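You operate a simulated robot arm through the tools that you are given. There is no shell and no other tool. Be economical: measure what you need, move in short steps, check, and stop when the job is done.

Carry out the task below with a simulated two-armed robot. There is one attempt and no reset: what you move stays moved.

JOB
The edge guard was left off the crate: fit it and strap to the card's pull.
Fine: let the pull down to nought, open the buckle clip, guard on the edge, clip shut, then ratchet; the pull stays on. Set down upright: edge guard. Where these are worked on the way, their far stop is far enough and under half their travel is too little: buckle clip.

It is judged by the outcome, as a careful person would: the job done as asked, and still so three seconds after it is handed in. It fails if anything else is knocked over, pushed out of place, dropped, spilled or broken.

ROBOT AND FRAMES
Two 6-joint arms with fingered hands on one trunk that stands fixed in place. Base frame: the origin is at the foot of the trunk, x ahead of it, y to its left, z up. Units: mm, rad, N and s.
The left shoulder is at [20, 157, 829], the right one opposite. With the tool pointing down near the work surface each hand reaches from about 340 to 840 mm from the base axis, measured 20 degrees to its own side. Payload 4.1 kg a hand.
The TCP of each hand is the grasp point between the finger pads, 33 mm short of the fingertips. In the tool frame z runs along the fingers and y along their closing line. Largest opening 112 mm; the body of the gripper starts 39 mm behind the TCP. The gripper is a hand of 4 fingers: y runs from the thumb to the fingers, the wrist lies at [-16, -118, -200] in the tool frame, and closing takes about 1.5 s.
Orientation is told as [roll, pitch, yaw] about the base's x, y, z axes, in that order, counted from this pose: with the fingers straight down and the wrist toward the robot, the tool's x, y and z point along [0, 1, 0], [1, 0, 0] and [0, 0, -1] of the base frame.

CONTROLS
- The arms move only by the tool send_rows. It takes "left_steps", "right_steps" or both (then of equal length, played together; a hand with none holds still); each is a list of rows, each a list of 6 numbers: the turn, a rotation vector about the tool's x, y, z in units of 6 degrees (1.0 is 6 degrees), then the shift along the tool's x, y, z in units of 30 mm (1.0 is 30 mm). In form: [[ax, ay, az, tx, ty, tz], ...]. A call has 1 to 10 rows; each row shifts and turns the commanded pose from where the row before left it, along the tool's axes as they then stand. "left_hand" and "right_hand" are, for a hand that has rows, the gripper command, from -1 (shut) to 1 (fully open), values between in proportion, set as the call begins (left out, the last holds). A call with a number of a shift or a turn outside -1 to 1 is refused whole. A row lasts 0.2 s, in which the tool goes at most 50 mm and 0.15 rad; a call with a longer step from one row to the next is refused whole, and so is a gripper value outside its range. Where a pose cannot be reached the arm comes as near as it can. A force on the tool above 40 N (or 10 N above the force at the start of the call, whichever is more), or a blocked arm, ends the call early, and 0.2 s more pass. Each finger travels about 72 mm/s and halts on what it meets, pressing with about 27 N; the grip force reading is that of the motor and also rises with nothing between the fingers. The clock runs only during rows and for 0.2 s after the last one: add rows that do not move to give the fingers time. The reply holds the time, the measured pose of the TCP, the force on the tool along the base axes, the opening and the grip force, in the units named above and with some noise, with the torque about the TCP (base axes, N m) and any sound that the robot's microphone picked up.
- Cameras (640 x 400 px; columns grow to the right, rows downward): "scene" is now at [60.4, -1.5, 1446.5]; the picture's right is [0.06, -1.00, 0.00], its down [-0.73, -0.04, -0.68] and it looks along [0.68, 0.04, -0.73] (base axes); focal length 337 px, centre (320, 200). "left" rides on the left gripper at [-66, -89, -130] in its tool frame; the picture's right is [-0.79, -0.29, 0.54], its down [0.55, -0.71, 0.44] and it looks along [0.26, 0.64, 0.72] (tool axes); focal length 247 px, centre (320, 200). "right" rides on the right gripper at [66, -89, -130] in its tool frame; the picture's right is [-0.79, 0.29, -0.54], its down [-0.55, -0.71, 0.44] and it looks along [-0.26, 0.64, 0.72] (tool axes); focal length 247 px, centre (320, 200). There is no depth. A picture from a camera that has moved, and an enlarged one, comes with that camera's place and axes in the base frame and with its lens. The place of the scene camera against the robot may be out by one fixed shift of up to 18 mm in any direction.
- get_image(camera): a new picture of that camera. The clock stands still meanwhile.
- set_fingers(index, middle, ring, thumb_bend, thumb_turn, hand): sets how far each is bent, from 0 (flat) to 1 (curled in); at 0.3 the hand is open as for a grip, at 0.7 the pads meet at the TCP. One left out holds its place. A second passes; each finger stops where it meets its share of the squeeze, and holds until it gets a number again. A gripper value or a shape takes the hand back. It gives what a move gives, with no picture; readings hold the bend of each and the force on the fingers (four entries, about 0 where the hand has none), thumb and palm. thumb_turn goes from beside the hand (0) to across from the fingers (1), as for a grip.
- hand_shape(shape, hand): the hand has 4 fingers and takes this shape, open, in about a second: jaw (thumb against the fingers, like two jaws); tri (thumb and two fingers); tip (a fingertip pinch); poke (one finger out to press); point (the index stretched); flat (the hand flat); cup (the hand cupped); fist (a fist). The gripper value then closes the fingers along that shape, each until it touches; the sizes above hold for jaw. It gives what a move gives, with no picture.
- head_to(pan, tilt): turns the head with the scene camera to pan (to the left, within 1.501 rad either way) and tilt (down, from -0.506 to 1.204), counted from straight ahead of the robot. It gives what a move gives.
- close_up(camera, box): a new picture of the part [left, top, right, bottom] of that camera's present view, enlarged. The clock stands still meanwhile.
- close_job(): hands the job in; it is judged then, once.

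Go step by step. Nothing tells you positions but the pictures and the camera data: compare them with the known pose of the tool, close in by small moves and look again before you grip or let go. The budget is 120 turns and 94 pictures, counting those below and the enlarged ones. Unless the task says otherwise, let go and move clear before handing in, and close with one line.

The tools are called as a command line: name --argument value ..., lists and objects as JSON in quotes. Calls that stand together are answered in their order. send_rows: Moves the arms, as the interface text tells. Its arguments: {"type":"object","properties":{"left_steps":{"type":"array"},"left_hand":{"type":"number"},"right_steps":{"type":"array"},"right_hand":{"type":"number"}},"required":[]} The other tools are called the same way: hand_shape (shape, hand) gives the hand a shape; set_fingers (index, middle, ring, thumb_bend, thumb_turn, hand) moves the fingers one by one; head_to (pan, tilt) turns the head that bears the scene camera; get_image (camera) takes a picture; close_up (camera, box) takes an enlarged picture of a part of a camera's view; close_job () hands the job in.

At the start:

```text
t: 0.0
left_tcp_pos: [571.2, 291.3, 1019.9]
left_orientation: [0.001, -0.001, 0.001]
left_force: [0.4, 0.0, 0.6]
left_ft_torque: [-0.02, 0.02, 0.03]
left_opening: 111.7
left_grasp_force: 0.1
left_shape: jaw
left_bend: [0.3, 0.3, 0.3, 0.3, 0.98]
left_finger forces: [0.0, 0.1, 0.1, 0.0, 0.0, 0.0]
right_tcp_pos: [594.5, -247.0, 1017.3]
right_orientation: [0.0, 0.001, -0.001]
right_force: [-0.4, -1.3, 0.6]
right_ft_torque: [0.01, 0.01, 0.02]
right_opening: 111.5
right_grasp_force: 0.0
right_shape: jaw
right_bend: [0.3, 0.3, 0.3, 0.3, 0.98]
right_finger forces: [0.0, 0.0, 0.0, 0.1, 0.0, 0.0]
head pan, tilt: [0.061, 0.817]
```

scene: 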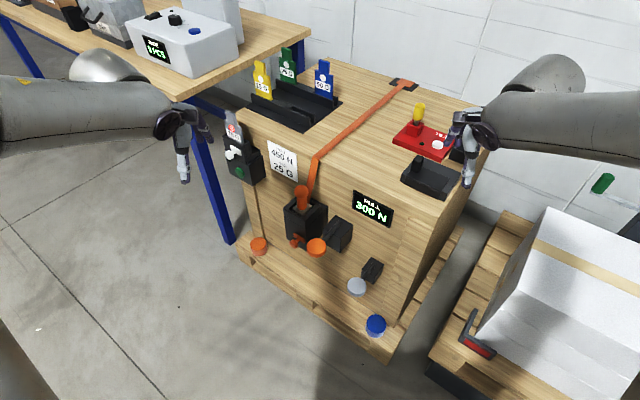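
right: 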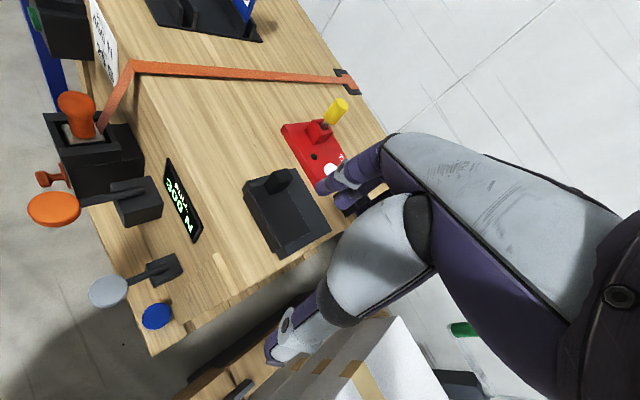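
left: 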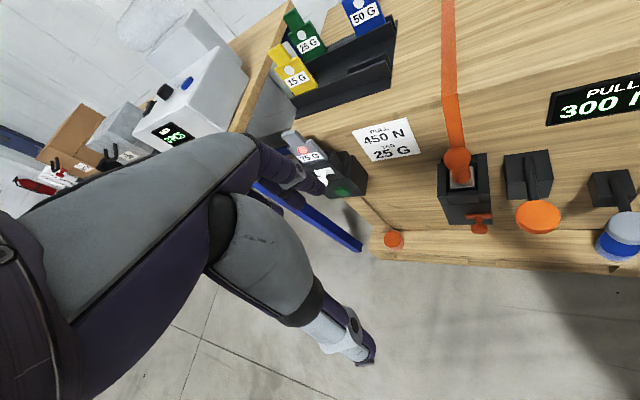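

I see a wooden crate with an orange strap, a ratchet, a display reading 300 N, a card reading 450 N / 25 G, and several levers and knobs. I'll enlarge the parts before moving.

close_up --camera "scene" --box '[220, 120, 420, 245]'

close_up --camera "scene" --box '[230, 220, 430, 345]'

close_up --camera "scene" --box '[350, 70, 510, 200]'

close_up --camera "scene" --box '[420, 280, 540, 380]'

```text
3.20 times, centred on (320, 182) of scene
camera zoom: at [60.4, -1.5, 1446.5], right [0.06, -1.0, 0.0], down [-0.73, -0.04, -0.68], along [0.68, 0.04, -0.73], focal length 1080 px, centre (320, 256)
```

zoom: 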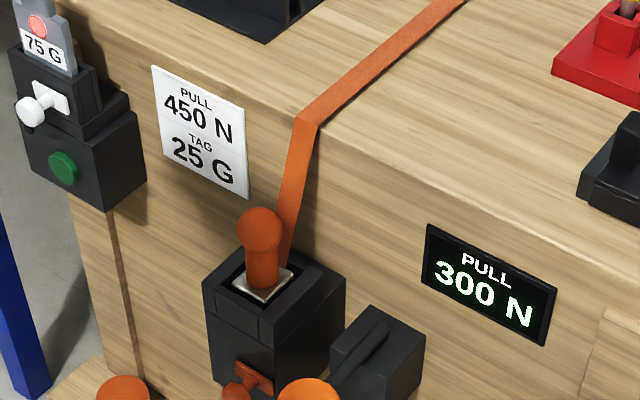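

```text
3.20 times, centred on (330, 282) of scene
camera zoom: at [60.4, -1.5, 1446.5], right [0.06, -1.0, 0.0], down [-0.73, -0.04, -0.68], along [0.68, 0.04, -0.73], focal length 1080 px, centre (288, -64)
```

zoom: 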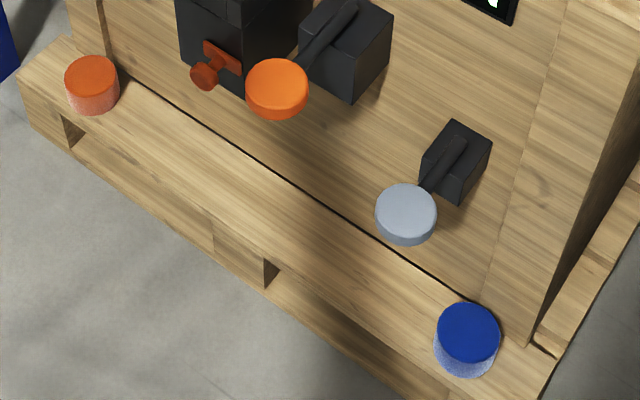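

```text
3.08 times, centred on (430, 135) of scene
camera zoom: at [60.4, -1.5, 1446.5], right [0.06, -1.0, 0.0], down [-0.73, -0.04, -0.68], along [0.68, 0.04, -0.73], focal length 1038 px, centre (-18, 400)
```

zoom: 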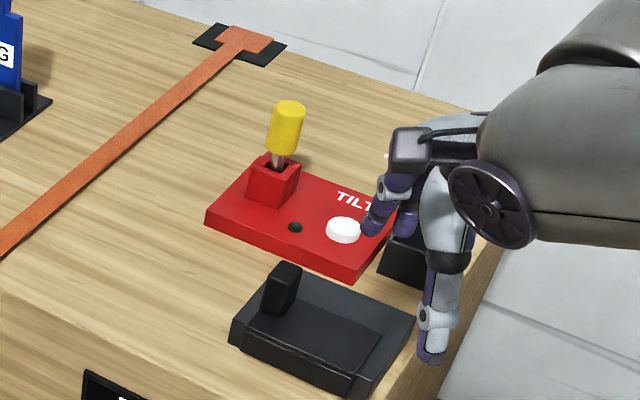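

```text
4.00 times, centred on (480, 330) of scene
camera zoom: at [60.4, -1.5, 1446.5], right [0.06, -1.0, 0.0], down [-0.73, -0.04, -0.68], along [0.68, 0.04, -0.73], focal length 1349 px, centre (-320, -320)
```

zoom: 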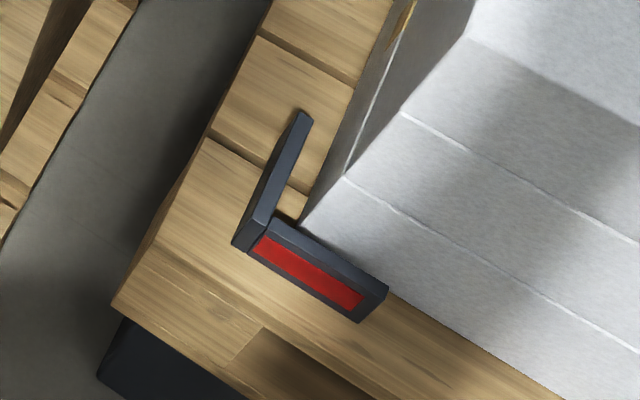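

Comparing the views, the crate is yawed so that its front face looks toward my left, and the guard lies on the pallet at the far right. I'll shift both hands to get closer views of the front controls and the guard.

send_rows --left_steps '[[0, 0, 0, 0, -0.8, 1], [0, 0, 0, 0, -0.8, 1], [0, 0, 0, 0, -0.8, 1], [0, 0, 0, 0, -0.8, 1], [0, 0, 0, 0, -0.8, 1], [0, 0, 1, 0, 0, 0], [0, 0, 1, 0, 0, 0], [0, 0, 1, 0, 0, 0], [0, 0, 1, 0, 0, 0], [0, 0, 1, 0, 0, 0]]' --right_steps '[[0, 0, 0, -1, -0.67, 1], [0, 0, 0, -1, -0.67, 1], [0, 0, 0, -1, -0.67, 1], [0, 0, 0, -1, -0.67, 1], [0, 0, 0, -1, -0.67, 1], [0, 0, 0, 0, 0, 0], [0, 0, 0, 0, 0, 0], [0, 0, 0, 0, 0, 0], [0, 0, 0, 0, 0, 0], [0, 0, 0, 0, 0, 0]]'

get_image --camera "left"

get_image --camera "right"

get_image --camera "scene"

```text
t: 2.2
left_tcp_pos: [467.1, 262.4, 909.2]
left_orientation: [0.017, 0.053, -0.278]
left_force: [0.4, 0.1, 0.4]
left_ft_torque: [-0.02, -0.01, 0.0]
left_opening: 111.8
left_grasp_force: 0.1
left_shape: jaw
left_bend: [0.3, 0.3, 0.3, 0.3, 0.98]
left_finger forces: [0.0, 0.0, 0.0, 0.0, 0.0, 0.1]
left hand out of reach, approached as far as the arm can: row 5, 6, 7, 8, 9, 10
right_tcp_pos: [520.9, -357.7, 903.2]
right_orientation: [0.001, 0.001, 0.002]
right_force: [0.6, 0.6, 0.8]
right_ft_torque: [-0.01, 0.04, 0.0]
right_opening: 111.6
right_grasp_force: 0.1
right_shape: jaw
right_bend: [0.3, 0.3, 0.3, 0.3, 0.98]
right_finger forces: [0.1, 0.0, 0.0, 0.0, 0.0, 0.1]
right hand out of reach, approached as far as the arm can: row 4, 5
head pan, tilt: [0.061, 0.817]
```

```text
86 pictures are left
camera left: at [371.2, 219.9, 1042.2], right [-0.52, -0.67, -0.54], down [-0.55, 0.74, -0.39], along [0.66, 0.09, -0.75], focal length 247 px, centre (320, 200)
```

left: 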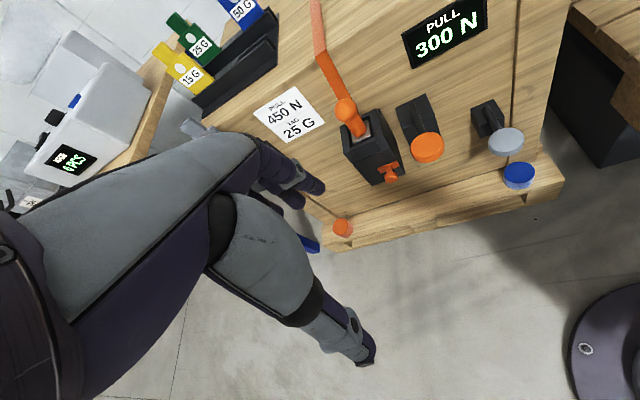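

```text
85 pictures are left
camera right: at [431.1, -291.9, 1033.4], right [0.29, -0.79, 0.54], down [-0.71, -0.55, -0.43], along [0.64, -0.26, -0.72], focal length 247 px, centre (320, 200)
```

right: 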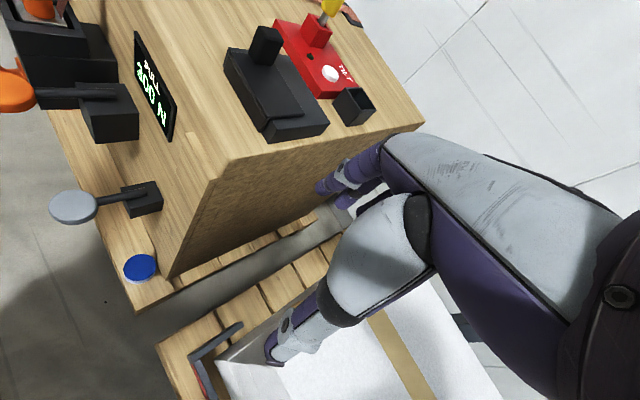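

```text
84 pictures are left
```

scene: 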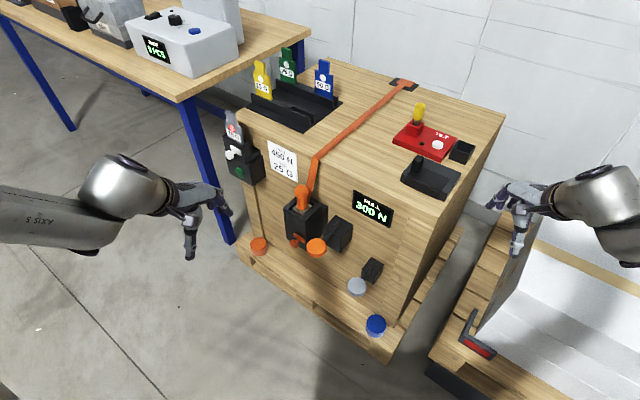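

The guard's corner comes out near (447, -383, 440). I'll enlarge the front controls to tell the ratchet, the release and the buckle clip apart.

close_up --camera "left" --box '[310, 80, 450, 200]'

close_up --camera "left" --box '[380, 80, 560, 220]'

close_up --camera "right" --box '[200, 0, 400, 150]'

close_up --camera "right" --box '[140, 280, 320, 400]'

```text
3.33 times, centred on (380, 140) of left
camera zoom: at [371.2, 219.9, 1042.2], right [-0.52, -0.67, -0.54], down [-0.55, 0.74, -0.39], along [0.66, 0.09, -0.75], focal length 823 px, centre (120, 400)
```

zoom: 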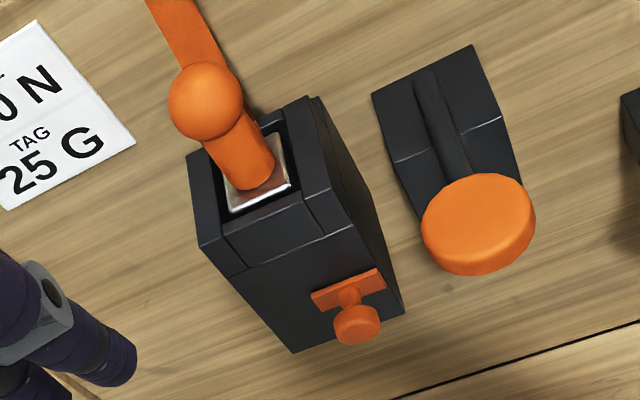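

```text
2.86 times, centred on (470, 150) of left
camera zoom: at [371.2, 219.9, 1042.2], right [-0.52, -0.67, -0.54], down [-0.55, 0.74, -0.39], along [0.66, 0.09, -0.75], focal length 706 px, centre (-109, 343)
```

zoom: 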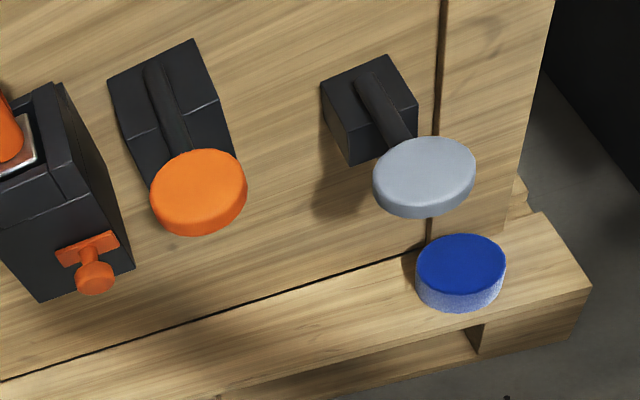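

```text
2.67 times, centred on (300, 75) of right
camera zoom: at [431.1, -291.9, 1033.4], right [0.29, -0.79, 0.54], down [-0.71, -0.55, -0.43], along [0.64, -0.26, -0.72], focal length 659 px, centre (373, 533)
```

zoom: 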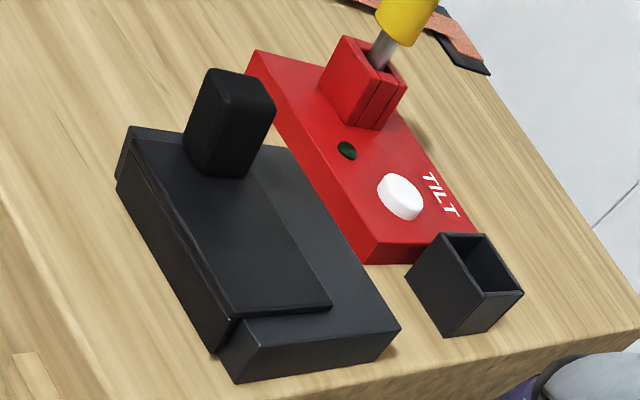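

```text
3.33 times, centred on (230, 340) of right
camera zoom: at [431.1, -291.9, 1033.4], right [0.29, -0.79, 0.54], down [-0.71, -0.55, -0.43], along [0.64, -0.26, -0.72], focal length 823 px, centre (620, -267)
```

zoom: 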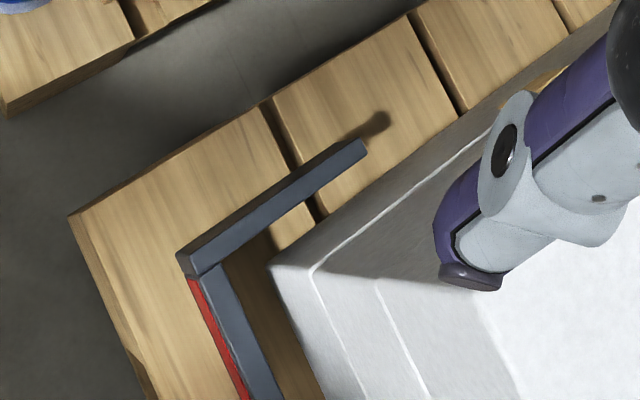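

Several controls look alike, so I'll enlarge the remaining ones: the caps on the pallet, the strap's far end and the left-side unit.

close_up --camera "scene" --box '[210, 100, 310, 265]'

close_up --camera "left" --box '[300, 190, 400, 260]'

close_up --camera "scene" --box '[370, 65, 490, 205]'

close_up --camera "scene" --box '[260, 170, 400, 270]'

```text
2.42 times, centred on (260, 182) of scene
camera zoom: at [60.6, -1.4, 1446.5], right [0.06, -1.0, 0.0], down [-0.73, -0.04, -0.68], along [0.68, 0.04, -0.73], focal length 818 px, centre (466, 242)
```

zoom: 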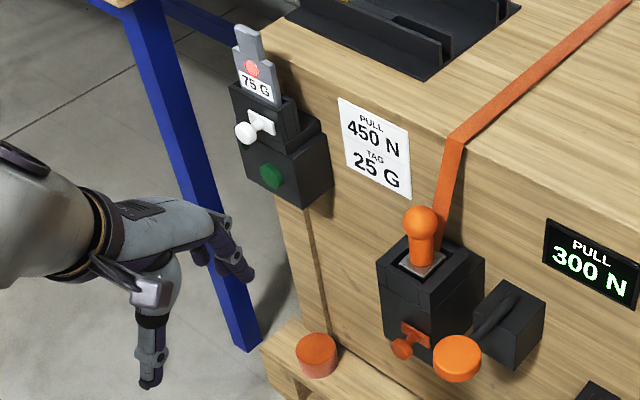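

```text
5.71 times, centred on (350, 225) of left
camera zoom: at [371.2, 219.9, 1042.2], right [-0.52, -0.67, -0.54], down [-0.55, 0.74, -0.39], along [0.66, 0.09, -0.75], focal length 1411 px, centre (149, 57)
```

zoom: 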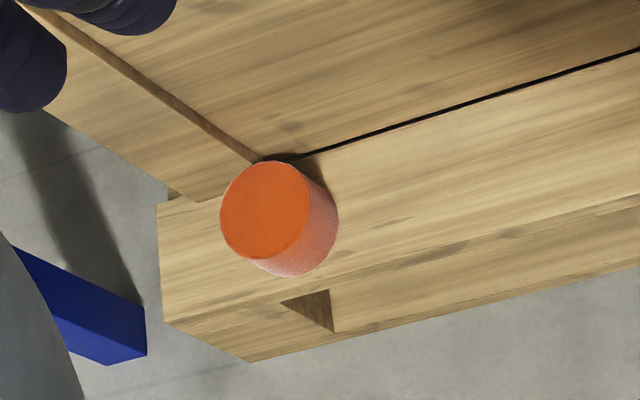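

```text
2.86 times, centred on (430, 135) of scene
camera zoom: at [60.6, -1.4, 1446.5], right [0.06, -1.0, 0.0], down [-0.73, -0.04, -0.68], along [0.68, 0.04, -0.73], focal length 964 px, centre (6, 386)
```

zoom: 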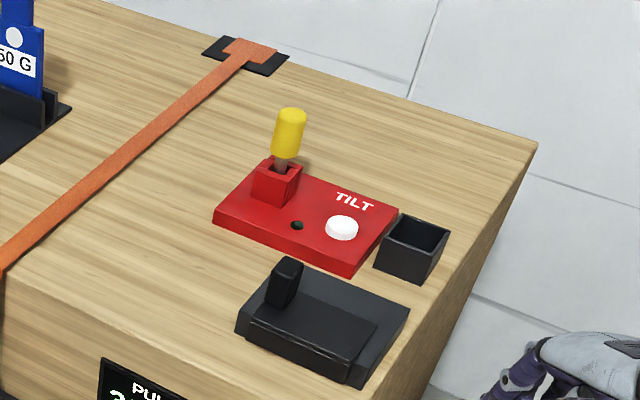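

```text
4.00 times, centred on (330, 220) of scene
camera zoom: at [60.6, -1.4, 1446.5], right [0.06, -1.0, 0.0], down [-0.73, -0.04, -0.68], along [0.68, 0.04, -0.73], focal length 1349 px, centre (280, 120)
```

zoom: 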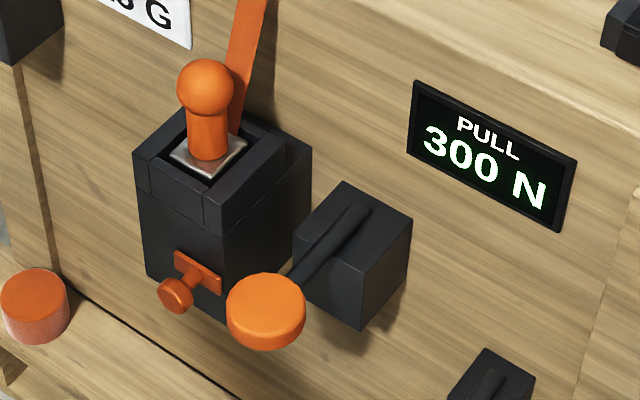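

I take the orange paddle by the strap's box to be the ratchet and the grey paddle to be the release. I'll close the right hand and bring it above the grey disc, which is near (570, -75, 505), then look again.

send_rows --right_steps '[[0, 0, 0, 0.94, 0.165, 0.94], [0, 0, 0, 0.94, 0.165, 0.94], [0, 0, 0, 0.94, 0.165, 0.94], [0, 0, 0, 0.94, 0.165, 0.94], [0, 0, 0, 0.94, 0.165, 0.94], [0, 0, 0, 0.94, 0.165, 0.94], [0, 0, 0, 0.94, 0.165, 0.94], [0, 0, 0, 0.94, 0.165, 0.94], [0, 0, 0, 0.94, 0.165, 0.94], [0, 0, 0, 0, 0, 0]]' --right_hand -1

get_image --camera "right"

get_image --camera "scene"

```text
t: 4.4
left_tcp_pos: [468.7, 262.3, 909.2]
left_orientation: [0.016, 0.052, -0.277]
left_force: [0.1, -0.1, 0.2]
left_ft_torque: [-0.01, 0.0, 0.01]
left_opening: 111.5
left_grasp_force: 0.0
left_shape: jaw
left_bend: [0.3, 0.3, 0.3, 0.3, 0.98]
left_finger forces: [0.0, 0.1, 0.0, 0.0, 0.0, 0.0]
right_tcp_pos: [566.7, -104.1, 650.1]
right_orientation: [0.0, 0.001, 0.0]
right_force: [0.6, 0.2, -0.7]
right_ft_torque: [0.01, 0.01, 0.03]
right_opening: 0.1
right_grasp_force: 27.3
right_shape: jaw
right_bend: [0.7, 0.7, 0.7, 0.51, 1.0]
right_finger forces: [0.0, 0.0, 0.0, 0.0, 0.0, 0.1]
head pan, tilt: [0.061, 0.817]
```

```text
75 pictures are left
camera right: at [477.6, -38.7, 780.4], right [0.29, -0.79, 0.54], down [-0.71, -0.55, -0.44], along [0.64, -0.26, -0.72], focal length 247 px, centre (320, 200)
```

right: 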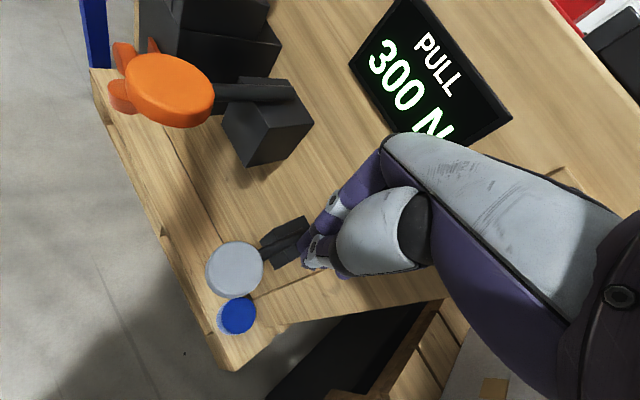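

```text
74 pictures are left
```

scene: 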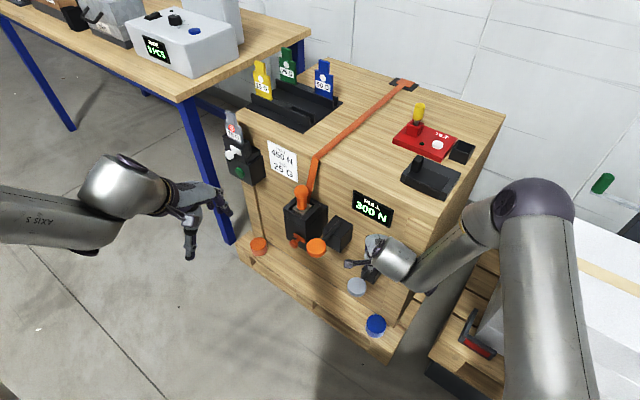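

The disc is confirmed near (571, -76, 505). I'll move over it and come down to just above it.

send_rows --right_steps '[[0, 0, 0, 0.9, 0.15, 0.5], [0, 0, 0, 0, 0, 1], [0, 0, 0, 0, 0, 1], [0, 0, 0, 0, 0, 0.4], [0, 0, 0, 0, 0, 0]]'

get_image --camera "right"

```text
t: 5.6
left_tcp_pos: [468.9, 261.7, 909.2]
left_orientation: [0.015, 0.053, -0.278]
left_force: [0.2, 0.1, 0.1]
left_ft_torque: [-0.01, -0.01, 0.0]
left_opening: 111.5
left_grasp_force: 0.0
left_shape: jaw
left_bend: [0.3, 0.3, 0.3, 0.3, 0.98]
left_finger forces: [0.0, 0.1, 0.0, 0.0, 0.1, 0.1]
right_tcp_pos: [571.9, -76.3, 561.8]
right_orientation: [0.0, -0.001, -0.001]
right_force: [0.3, 0.4, -0.8]
right_ft_torque: [0.02, -0.02, 0.04]
right_opening: 0.1
right_grasp_force: 27.4
right_shape: jaw
right_bend: [0.7, 0.7, 0.7, 0.51, 1.0]
right_finger forces: [0.1, 0.0, 0.0, 0.0, 0.1, 0.1]
head pan, tilt: [0.061, 0.817]
```

```text
73 pictures are left
camera right: at [481.8, -10.8, 693.0], right [0.29, -0.79, 0.54], down [-0.71, -0.55, -0.44], along [0.64, -0.26, -0.72], focal length 247 px, centre (320, 200)
```

right: 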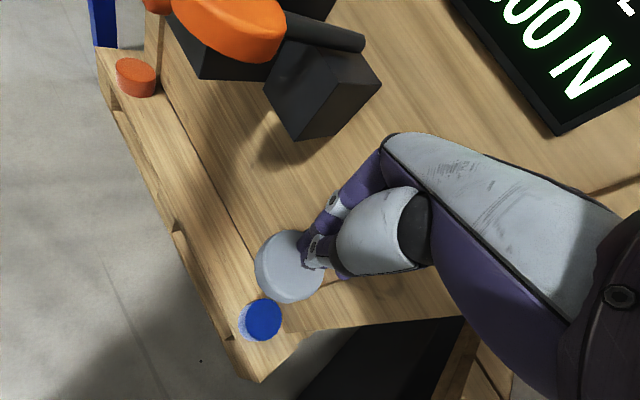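

The hand is over the disc, so I'll press down gently.

send_rows --right_steps '[[0, 0, 0, 0, 0, 0.5], [0, 0, 0, 0, 0, 0.25], [0, 0, 0, 0, 0, 0.25], [0, 0, 0, 0, 0, 0.25], [0, 0, 0, 0, 0, 0.25], [0, 0, 0, 0, 0, 0.25], [0, 0, 0, 0, 0, 0]]'

get_image --camera "right"

```text
t: 7.2
left_tcp_pos: [467.3, 262.1, 909.3]
left_orientation: [0.015, 0.052, -0.278]
left_force: [0.6, 0.4, 0.2]
left_ft_torque: [0.01, 0.01, 0.01]
left_opening: 111.7
left_grasp_force: 0.0
left_shape: jaw
left_bend: [0.3, 0.3, 0.3, 0.3, 0.98]
left_finger forces: [0.1, 0.0, 0.0, 0.0, 0.1, 0.0]
right_tcp_pos: [569.5, -76.6, 512.4]
right_orientation: [0.0, -0.001, 0.0]
right_force: [-0.1, -0.7, 4.9]
right_ft_torque: [-0.07, -0.04, 0.0]
right_opening: 0.0
right_grasp_force: 27.0
right_shape: jaw
right_bend: [0.7, 0.7, 0.7, 0.51, 1.0]
right_finger forces: [0.0, 0.0, 0.0, 0.1, 0.1, 0.0]
head pan, tilt: [0.061, 0.817]
```

```text
72 pictures are left
camera right: at [480.5, -11.3, 642.6], right [0.29, -0.79, 0.54], down [-0.71, -0.55, -0.44], along [0.64, -0.26, -0.72], focal length 247 px, centre (320, 200)
```

right: 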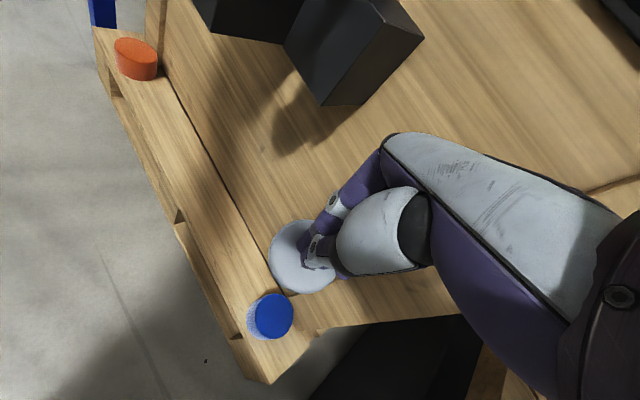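

Light contact, and the paddle has begun to move. I'll press further and watch the display from the head camera.

send_rows --right_steps '[[0, 0, 0, 0, 0, 0.25], [0, 0, 0, 0, 0, 0.25], [0, 0, 0, 0, 0, 0.25], [0, 0, 0, 0, 0, 0.25], [0, 0, 0, 0, 0, 0]]'

close_up --camera "scene" --box '[260, 170, 420, 340]'

```text
t: 7.9
left_tcp_pos: [468.4, 261.0, 908.6]
left_orientation: [0.019, 0.052, -0.277]
left_force: [0.6, 0.3, -0.5]
left_ft_torque: [-0.03, 0.02, -0.02]
left_opening: 111.6
left_grasp_force: 0.1
left_shape: jaw
left_bend: [0.3, 0.3, 0.3, 0.3, 0.98]
left_finger forces: [0.0, 0.1, 0.1, 0.1, 0.1, 0.0]
right_tcp_pos: [575.1, -77.6, 500.4]
right_orientation: [-0.002, -0.011, 0.002]
right_force: [-12.0, -2.6, 22.1]
right_ft_torque: [-0.19, 0.34, -0.09]
right_opening: 0.0
right_grasp_force: 26.5
right_shape: jaw
right_bend: [0.7, 0.7, 0.7, 0.5, 1.0]
right_finger forces: [0.0, 0.0, 0.0, 0.1, 0.1, 0.1]
head pan, tilt: [0.061, 0.817]
stopped in row 3 (right hand): the force on the tool passed its limit at 47 N (the readings are from after the stop); the commanded pose is now the measured one
```

```text
2.35 times, centred on (340, 255) of scene
camera zoom: at [59.5, -1.4, 1446.5], right [0.06, -1.0, 0.0], down [-0.73, -0.04, -0.68], along [0.68, 0.04, -0.73], focal length 794 px, centre (273, 71)
```

zoom: 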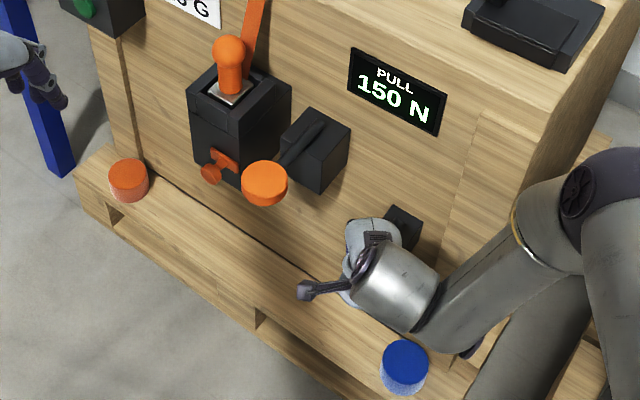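

The display dropped to 150 N, so the grey paddle is the release. I'll lift off and press once more.

send_rows --right_steps '[[0, 0, 0, 0, 0, -0.7], [0, 0, 0, 0, -0.2, -0.7], [0, 0, 0, 0, 0, -0.6], [0, 0, 0, 0, 0, 0], [0, 0, 0, 0, 0, 0.7], [0, 0, 0, 0, 0, 0.5], [0, 0, 0, 0, 0, 0.3], [0, 0, 0, 0, 0, 0.25], [0, 0, 0, 0, 0, 0.2], [0, 0, 0, 0, 0, 0]]'

close_up --camera "scene" --box '[260, 170, 420, 340]'

```text
t: 10.1
left_tcp_pos: [468.5, 261.4, 910.2]
left_orientation: [0.015, 0.052, -0.278]
left_force: [0.2, 0.6, 0.2]
left_ft_torque: [-0.01, 0.0, -0.03]
left_opening: 111.9
left_grasp_force: 0.0
left_shape: jaw
left_bend: [0.3, 0.3, 0.3, 0.3, 0.98]
left_finger forces: [0.1, 0.0, 0.0, 0.1, 0.0, 0.1]
right_tcp_pos: [569.2, -77.0, 499.8]
right_orientation: [-0.002, -0.013, 0.002]
right_force: [0.2, 0.2, 6.6]
right_ft_torque: [-0.04, 0.0, 0.03]
right_opening: 0.0
right_grasp_force: 27.2
right_shape: jaw
right_bend: [0.7, 0.7, 0.7, 0.5, 1.0]
right_finger forces: [0.1, 0.1, 0.0, 0.0, 0.0, 0.0]
head pan, tilt: [0.061, 0.817]
```

```text
2.35 times, centred on (340, 255) of scene
camera zoom: at [60.2, -1.4, 1446.5], right [0.06, -1.0, 0.0], down [-0.73, -0.04, -0.68], along [0.68, 0.04, -0.73], focal length 794 px, centre (273, 71)
```

zoom: 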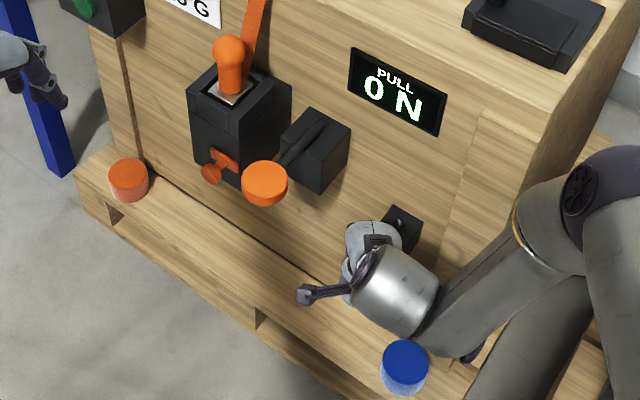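

The pull is at 0 N. I'll withdraw the right hand and bring the left hand round to see the strap's buckle box from lower down.

send_rows --right_steps '[[0, 0, 0, 0, 0, -1], [0, 0, 0, 0, 0, -1], [0, 0, 0, 0, 0, -1], [0, 0, 0, -1, 0, -0.5], [0, 0, 0, -1, 0, -0.5], [0, 0, 0, -1, 0, -0.5], [0, 0, 0, -1, 0, -0.5], [0, 0, 0, -1, 0, -0.5], [0, 0, 0, 0, 0, 0], [0, 0, 0, 0, 0, 0]]' --left_steps '[[0, 0, 0, -0.07, 1, 0.83], [0, 0, 0, -0.07, 1, 0.83], [0, 0, 0, -0.07, 1, 0.83], [0, 0, 0, -0.07, 1, 0.83], [0, 0, 0, -0.07, 1, 0.83], [0, 0, 0, -0.07, 1, 0.83], [-1, 0, 0, 0, 0, 0], [-1, 0, 0, 0, 0, 0], [-1, 0, 0, 0, 0, 0], [-1, 0, 0, 0, 0, 0]]'

get_image --camera "left"

```text
t: 12.3
left_tcp_pos: [685.0, 133.4, 807.9]
left_orientation: [0.079, -0.215, -0.226]
left_force: [-0.1, 0.8, 0.7]
left_ft_torque: [0.02, 0.02, -0.02]
left_opening: 111.9
left_grasp_force: 0.1
left_shape: jaw
left_bend: [0.3, 0.3, 0.3, 0.3, 0.98]
left_finger forces: [0.0, 0.1, 0.1, 0.1, 0.0, 0.0]
left hand out of reach, approached as far as the arm can: row 7, 8, 9, 10
right_tcp_pos: [580.5, -204.6, 676.8]
right_orientation: [-0.008, 0.006, 0.002]
right_force: [-21.2, 18.1, -8.3]
right_ft_torque: [-0.97, -1.16, -0.1]
right_opening: 0.0
right_grasp_force: 27.2
right_shape: jaw
right_bend: [0.7, 0.7, 0.7, 0.5, 1.0]
right_finger forces: [0.0, 0.0, 28.6, 0.1, 0.0, 0.1]
right hand out of reach, approached as far as the arm can: row 6, 7, 8
head pan, tilt: [0.061, 0.817]
```

```text
69 pictures are left
camera left: at [558.2, 86.4, 910.2], right [-0.32, -0.69, -0.65], down [-0.46, 0.71, -0.53], along [0.83, 0.13, -0.54], focal length 247 px, centre (320, 200)
```

left: 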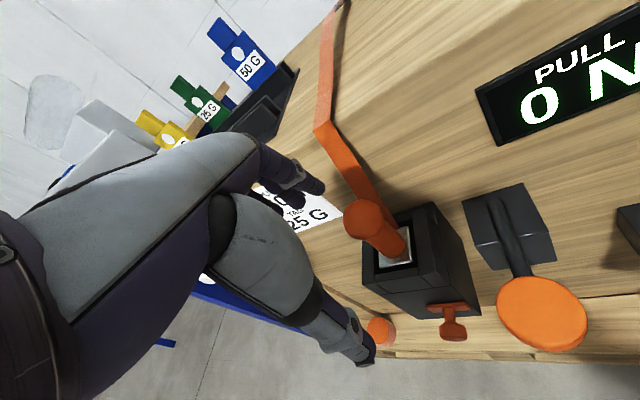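

The right hand is touching the crate face, so I'll back it straight off toward me and check.

send_rows --right_steps '[[0, 0, 0, 0.3, -0.8, 0], [0, 0, 0, 0, -0.8, 0], [0, 0, 0, 0, 0, 0]]'

get_image --camera "right"

get_image --camera "scene"

```text
t: 13.1
left_tcp_pos: [685.3, 133.6, 808.2]
left_orientation: [0.08, -0.213, -0.229]
left_force: [-0.3, 0.0, -0.4]
left_ft_torque: [0.0, -0.02, 0.02]
left_opening: 111.7
left_grasp_force: 0.2
left_shape: jaw
left_bend: [0.3, 0.3, 0.3, 0.3, 0.98]
left_finger forces: [0.1, 0.1, 0.0, 0.0, 0.0, 0.0]
right_tcp_pos: [548.9, -183.1, 688.4]
right_orientation: [-0.013, -0.003, -0.007]
right_force: [-0.2, -0.6, 0.1]
right_ft_torque: [0.05, 0.0, -0.01]
right_opening: 0.0
right_grasp_force: 26.4
right_shape: jaw
right_bend: [0.7, 0.7, 0.7, 0.5, 1.0]
right_finger forces: [0.0, 0.1, 0.1, 0.0, 0.0, 0.0]
right hand out of reach, approached as far as the arm can: row 1, 2
head pan, tilt: [0.061, 0.817]
```

```text
68 pictures are left
camera right: at [459.0, -114.8, 817.6], right [0.28, -0.79, 0.55], down [-0.71, -0.55, -0.43], along [0.64, -0.27, -0.72], focal length 247 px, centre (320, 200)
```

right: 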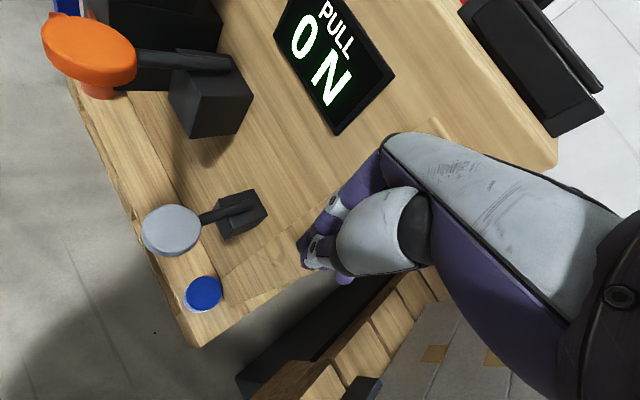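

```text
67 pictures are left
```

scene: 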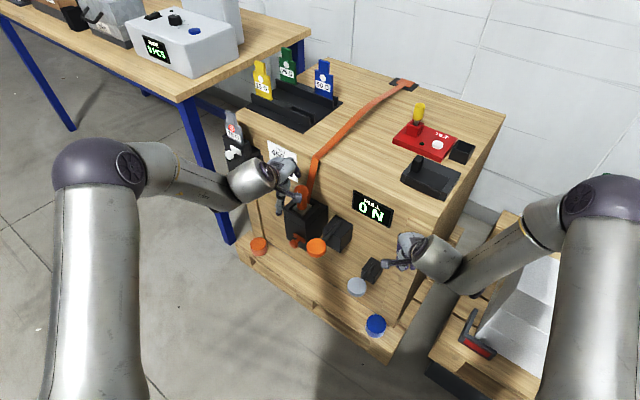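

The crate is unmoved and the strap now looks slack. I'll take a closer look at the buckle box from the left hand's camera.

close_up --camera "left" --box '[300, 120, 500, 350]'

```text
1.74 times, centred on (400, 235) of left
camera zoom: at [558.3, 86.1, 910.0], right [-0.32, -0.69, -0.65], down [-0.46, 0.71, -0.53], along [0.83, 0.13, -0.55], focal length 430 px, centre (181, 139)
```

zoom: 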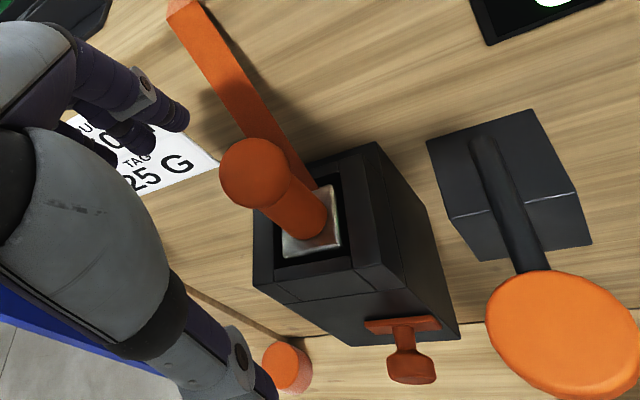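

The buckle box holds a silver tongue with an orange handle, and there is a small orange T-catch low on its front at roughly (700, 122, 530). I'll lower the left hand in front of it for a nearer look at how that catch moves.

send_rows --left_steps '[[0, 0, 0, 0.53, -0.9, 0.2], [0, 0, 0, 0.53, -0.9, 0.2], [0, 0, 0, 0.53, -0.9, 0.2], [0, 0, 0, 0, -0.2, 0.9], [0, 0, 0, 0, -0.2, 0.9], [0, 0, 0, 0, -0.2, 0.9], [0, 0, 0, 0, -0.2, 0.9], [0, 0, 0, 0, -0.2, 0.9], [0, 0, 0, 0, -0.2, 0.9], [0, 0, 0, 0, 0, 0]]'

get_image --camera "left"

```text
t: 14.7
left_tcp_pos: [691.3, 113.5, 761.8]
left_orientation: [0.095, -0.222, -0.215]
left_force: [-1.2, 0.8, 0.8]
left_ft_torque: [0.01, -0.06, 0.02]
left_opening: 111.9
left_grasp_force: 0.1
left_shape: jaw
left_bend: [0.3, 0.3, 0.3, 0.3, 0.98]
left_finger forces: [0.6, 0.0, 0.1, 0.0, 0.0, 0.0]
left hand out of reach, approached as far as the arm can: row 1, 2, 3, 4, 5, 6, 7
right_tcp_pos: [548.1, -182.8, 688.5]
right_orientation: [-0.013, -0.003, -0.008]
right_force: [-1.0, 0.1, 0.4]
right_ft_torque: [-0.01, -0.06, 0.0]
right_opening: 0.6
right_grasp_force: 26.9
right_shape: jaw
right_bend: [0.7, 0.7, 0.7, 0.5, 1.0]
right_finger forces: [0.0, 0.1, 0.0, 0.0, 0.0, 0.0]
head pan, tilt: [0.061, 0.817]
stopped in row 7 (left hand): the force on the tool passed its limit at 69 N (the readings are from after the stop); the commanded pose is now the measured one
```

```text
65 pictures are left
camera left: at [563.8, 62.8, 861.2], right [-0.3, -0.69, -0.66], down [-0.47, 0.71, -0.53], along [0.83, 0.15, -0.53], focal length 247 px, centre (320, 200)
```

left: 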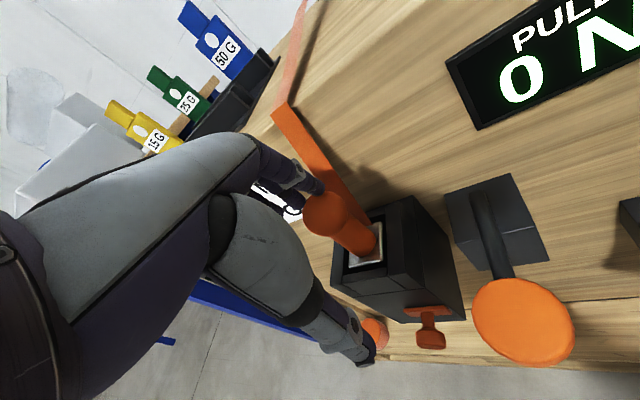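

The left fingers bumped at the box, and the commanded pose is now the measured one. I'll draw straight back and to the left first, then lower.

send_rows --left_steps '[[0, 0, 0, 0, -1, 0], [0, 0, 0, 0.3, -1, 0], [0, 0, 0, 0.8, -1, 0], [0, 0, 0, 0.8, -0.3, 0], [0, 0, 0, 0, 0, 0]]'

get_image --camera "scene"

```text
t: 15.9
left_tcp_pos: [643.8, 131.4, 785.2]
left_orientation: [0.111, -0.204, -0.206]
left_force: [0.1, 0.1, 0.3]
left_ft_torque: [0.0, -0.01, 0.03]
left_opening: 111.8
left_grasp_force: 0.0
left_shape: jaw
left_bend: [0.3, 0.3, 0.3, 0.3, 0.98]
left_finger forces: [0.1, 0.0, 0.0, 0.0, 0.0, 0.1]
left hand out of reach, approached as far as the arm can: row 1, 2, 3, 4
right_tcp_pos: [548.6, -182.0, 688.4]
right_orientation: [-0.012, -0.003, -0.005]
right_force: [-0.3, 0.4, -0.1]
right_ft_torque: [0.01, -0.04, 0.01]
right_opening: 0.0
right_grasp_force: 26.6
right_shape: jaw
right_bend: [0.7, 0.7, 0.7, 0.5, 1.0]
right_finger forces: [0.0, 0.0, 0.0, 0.0, 0.1, 0.0]
head pan, tilt: [0.061, 0.817]
```

```text
64 pictures are left
```

scene: 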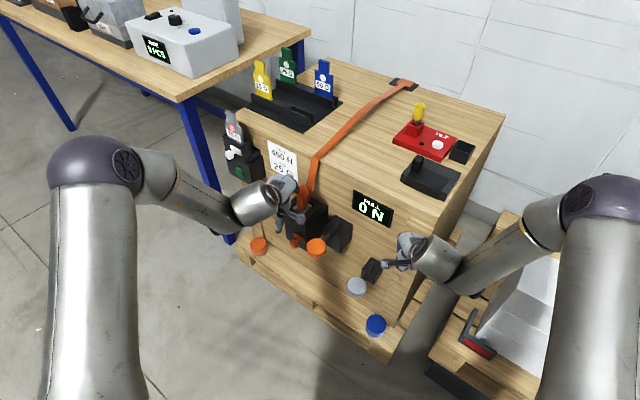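

The left hand is only partly retreating because of the arm's reach. I'll lower it, which should bring it back into reach, and then tilt the fingers forward.

send_rows --left_steps '[[0, 0, 0, 0.3, -0.4, 1], [0, 0, 0, 0.3, -0.4, 1], [0, 0, 0, 0.3, -0.4, 1], [0, 0, 0, 0, -0.4, 1], [0, 0, 0, 0, -0.4, 1], [0, 0, 0, 0, 0, 0]]'

```text
t: 16.8
left_tcp_pos: [672.1, 102.9, 725.6]
left_orientation: [0.111, -0.214, -0.207]
left_force: [-31.8, 10.2, 19.3]
left_ft_torque: [0.14, -1.8, 0.82]
left_opening: 103.5
left_grasp_force: 0.1
left_shape: jaw
left_bend: [0.3, 0.4, 0.3, 0.3, 0.98]
left_finger forces: [0.0, 31.7, 12.3, 0.0, 0.1, 0.1]
left hand out of reach, approached as far as the arm can: row 1, 2, 3, 4
right_tcp_pos: [547.1, -180.9, 688.7]
right_orientation: [-0.011, -0.004, -0.003]
right_force: [0.4, -0.5, 0.0]
right_ft_torque: [0.03, 0.01, 0.01]
right_opening: 0.0
right_grasp_force: 26.6
right_shape: jaw
right_bend: [0.7, 0.7, 0.7, 0.5, 1.0]
right_finger forces: [0.0, 0.0, 0.1, 0.1, 0.0, 0.0]
head pan, tilt: [0.061, 0.817]
stopped in row 4 (left hand): the force on the tool passed its limit at 67 N (the readings are from after the stop); the commanded pose is now the measured one
```

It slid into the box again because of the reach limit. I'll go back up the way I came, where the arm reaches, and straighten the hand.

send_rows --left_steps '[[0, 0, 0, 0, 0, -1], [0, 0, 0, 0, 0, -1], [0, 0, 0, 0, 0, -1], [0, 0, 0, 0, 0, -1], [1, 0, 0, 0, 0, 0], [1, 0, 0, 0, 0, 0], [0, 0, 0, 0, 0, 0]]'

close_up --camera "scene" --box '[220, 120, 420, 280]'

```text
t: 18.4
left_tcp_pos: [643.8, 93.5, 840.1]
left_orientation: [0.107, -0.002, -0.183]
left_force: [0.4, 0.2, -0.3]
left_ft_torque: [-0.01, -0.02, 0.03]
left_opening: 111.6
left_grasp_force: 0.1
left_shape: jaw
left_bend: [0.3, 0.3, 0.3, 0.3, 0.98]
left_finger forces: [0.0, 0.1, 0.0, 0.0, 0.0, 0.0]
right_tcp_pos: [547.7, -182.0, 688.1]
right_orientation: [-0.013, -0.001, -0.004]
right_force: [-0.7, -0.4, -0.3]
right_ft_torque: [0.03, -0.01, -0.02]
right_opening: 0.0
right_grasp_force: 26.2
right_shape: jaw
right_bend: [0.7, 0.7, 0.7, 0.5, 1.0]
right_finger forces: [0.0, 0.0, 0.0, 0.0, 0.1, 0.0]
head pan, tilt: [0.061, 0.817]
```

```text
2.50 times, centred on (320, 200) of scene
camera zoom: at [60.4, -1.4, 1446.5], right [0.06, -1.0, 0.0], down [-0.73, -0.04, -0.68], along [0.68, 0.04, -0.73], focal length 843 px, centre (320, 200)
```

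zoom: 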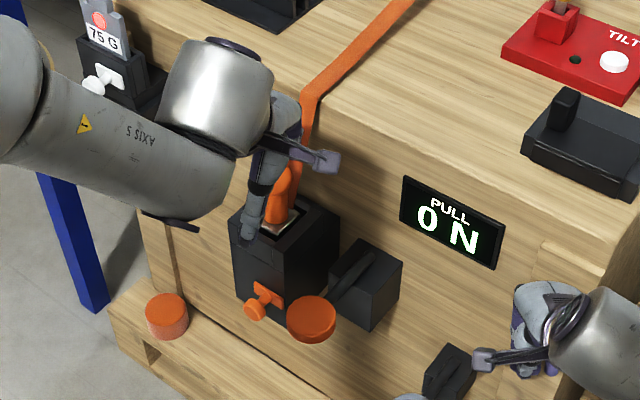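

The hand is clear and straight now. I'll move it left and then down, beside the front of the buckle box.

send_rows --left_steps '[[0, 0, 0, 0.83, -0.3, 0], [0, 0, 0, 0.83, -0.3, 0], [0, 0, 0, 0.83, -0.3, 0], [0, 0, 0, 0.83, -0.3, 0], [0, 0, 0, 0, 0, 1], [0, 0, 0, 0, 0, 1], [0, 0, 0, 0, 0, 1], [0, 0, 0, 0, 0, 1], [0, 0, 0, 0, 0, 0]]'

get_image --camera "left"

```text
t: 20.4
left_tcp_pos: [629.6, 210.1, 733.2]
left_orientation: [0.105, -0.006, -0.184]
left_force: [-0.2, 0.6, -0.9]
left_ft_torque: [-0.01, 0.0, 0.0]
left_opening: 111.7
left_grasp_force: 0.1
left_shape: jaw
left_bend: [0.3, 0.3, 0.3, 0.3, 0.98]
left_finger forces: [0.0, 0.0, 0.1, 0.0, 0.0, 0.1]
right_tcp_pos: [548.1, -182.2, 687.8]
right_orientation: [-0.011, -0.002, -0.006]
right_force: [0.2, 0.2, -0.2]
right_ft_torque: [0.02, -0.02, 0.01]
right_opening: 0.0
right_grasp_force: 27.2
right_shape: jaw
right_bend: [0.7, 0.7, 0.7, 0.5, 1.0]
right_finger forces: [0.1, 0.0, 0.0, 0.1, 0.0, 0.0]
head pan, tilt: [0.061, 0.817]
```

```text
62 pictures are left
camera left: at [528.7, 150.0, 855.3], right [-0.41, -0.67, -0.62], down [-0.59, 0.72, -0.38], along [0.7, 0.21, -0.69], focal length 247 px, centre (320, 200)
```

left: 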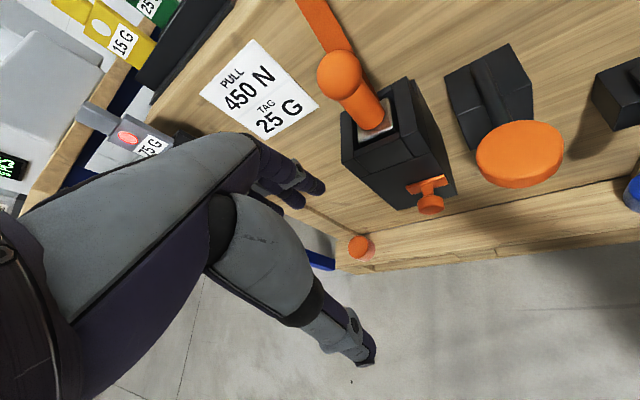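

That works. I'll lower further and tilt the fingers forward step by step.

send_rows --left_steps '[[0, 0, 0, 0, -0.5, 1], [0, 0, 0, 0, -0.5, 1], [0, 0, 0, 0, -0.5, 1], [-1, 0, 0, 0, -0.5, 0.8], [-1, 0, 0, 0, 0, 0.8], [-1, 0, 0.5, 0, 0, 0], [-1, 0, 0.5, 0, 0, 0], [-1, 0, 0.5, 0, 0, 0], [-1, 0, 0.5, 0, 0, 0], [0, 0, 0, 0, 0, 0]]'

get_image --camera "left"

```text
t: 22.6
left_tcp_pos: [645.4, 165.2, 648.4]
left_orientation: [0.158, -0.106, -0.158]
left_force: [-0.5, -0.7, 0.5]
left_ft_torque: [0.03, 0.01, 0.03]
left_opening: 111.6
left_grasp_force: 0.0
left_shape: jaw
left_bend: [0.3, 0.3, 0.3, 0.3, 0.98]
left_finger forces: [0.0, 0.0, 0.1, 0.0, 0.0, 0.1]
left hand out of reach, approached as far as the arm can: row 2, 3, 4, 5, 6, 7, 8, 9
right_tcp_pos: [548.6, -182.7, 687.5]
right_orientation: [-0.012, -0.002, -0.005]
right_force: [0.0, 0.2, -0.3]
right_ft_torque: [0.02, 0.01, 0.01]
right_opening: 0.2
right_grasp_force: 26.7
right_shape: jaw
right_bend: [0.7, 0.7, 0.7, 0.5, 1.0]
right_finger forces: [0.0, 0.1, 0.0, 0.0, 0.0, 0.1]
head pan, tilt: [0.061, 0.817]
```

```text
61 pictures are left
camera left: at [531.9, 98.0, 755.6], right [-0.32, -0.66, -0.68], down [-0.56, 0.71, -0.42], along [0.76, 0.25, -0.6], focal length 247 px, centre (320, 200)
```

left: 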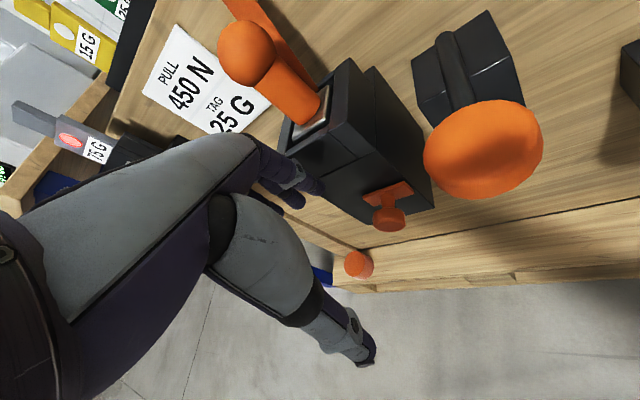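

I have a nearer view of the orange T-catch, so I'll enlarge it.

close_up --camera "left" --box '[260, 40, 460, 240]'

```text
2.00 times, centred on (360, 140) of left
camera zoom: at [531.9, 98.0, 755.6], right [-0.32, -0.66, -0.68], down [-0.56, 0.71, -0.42], along [0.76, 0.25, -0.6], focal length 494 px, centre (240, 320)
```

zoom: 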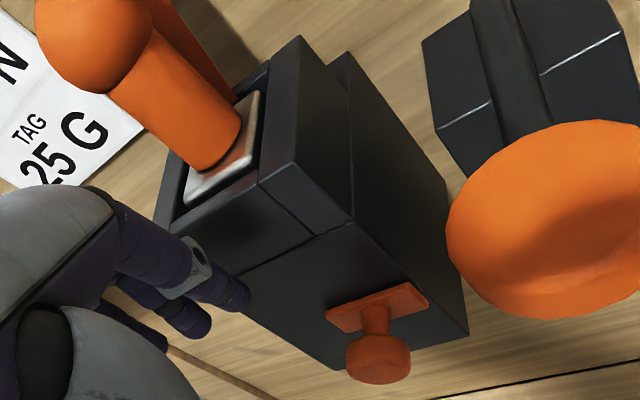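

The T-catch lies on the box's front face toward the right. I'll swing the left hand out to the left and turn its fingers to horizontal, so it can approach that knob from the front.

send_rows --left_steps '[[0, 0, 0, 1, 0, 0], [0, 0, 0, 1, 0, 0], [-1, 0, 0, 1, 0, 0], [-1, 0, 0, 0, 0, 0], [-1, 0, 0, 0, 0, 0], [-1, 0, 0, 0, 0, 0], [-1, 0, 0, 0, 0, 0], [-1, 0, 0, 0, 0, 0], [-1, 0, 0, 0, 0, 0], [0, 0, 0, 0, 0, 0]]'

get_image --camera "left"

get_image --camera "scene"

```text
t: 24.8
left_tcp_pos: [737.6, 139.2, 719.4]
left_orientation: [0.239, -0.378, -0.154]
left_force: [-0.5, -0.3, 0.4]
left_ft_torque: [-0.03, -0.03, -0.03]
left_opening: 111.7
left_grasp_force: 0.1
left_shape: jaw
left_bend: [0.3, 0.3, 0.3, 0.3, 0.98]
left_finger forces: [0.0, 0.0, 0.0, 0.0, 0.0, 0.0]
left hand out of reach, approached as far as the arm can: row 1, 2, 3, 4, 5, 6, 7, 8, 9
right_tcp_pos: [549.3, -182.2, 687.6]
right_orientation: [-0.01, -0.001, -0.004]
right_force: [-0.6, -0.7, 0.3]
right_ft_torque: [-0.02, 0.03, 0.01]
right_opening: 0.1
right_grasp_force: 27.1
right_shape: jaw
right_bend: [0.7, 0.7, 0.7, 0.5, 1.0]
right_finger forces: [0.0, 0.0, 0.1, 0.0, 0.0, 0.1]
head pan, tilt: [0.061, 0.817]
```

```text
59 pictures are left
camera left: at [601.8, 65.3, 788.3], right [-0.1, -0.63, -0.77], down [-0.45, 0.72, -0.53], along [0.89, 0.29, -0.36], focal length 247 px, centre (320, 200)
```

left: 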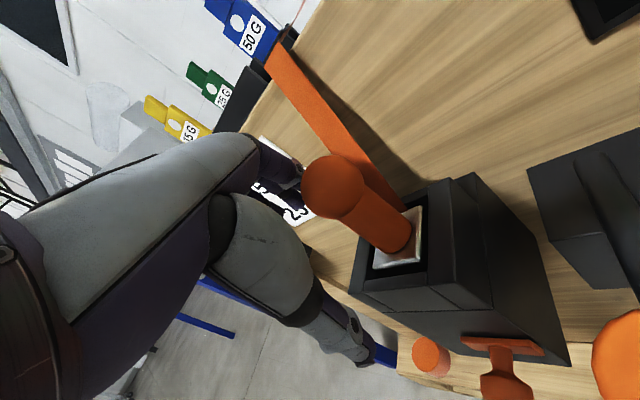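

```text
58 pictures are left
```

scene: 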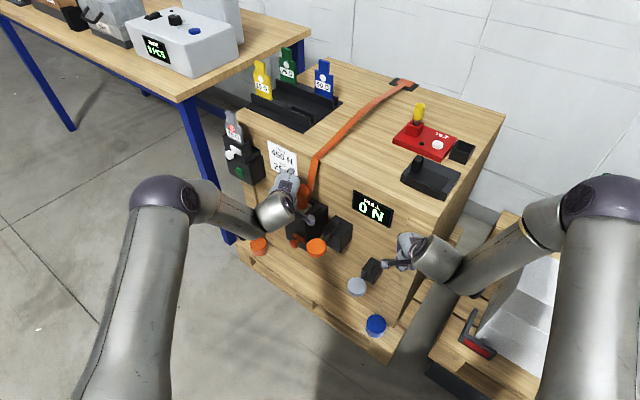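

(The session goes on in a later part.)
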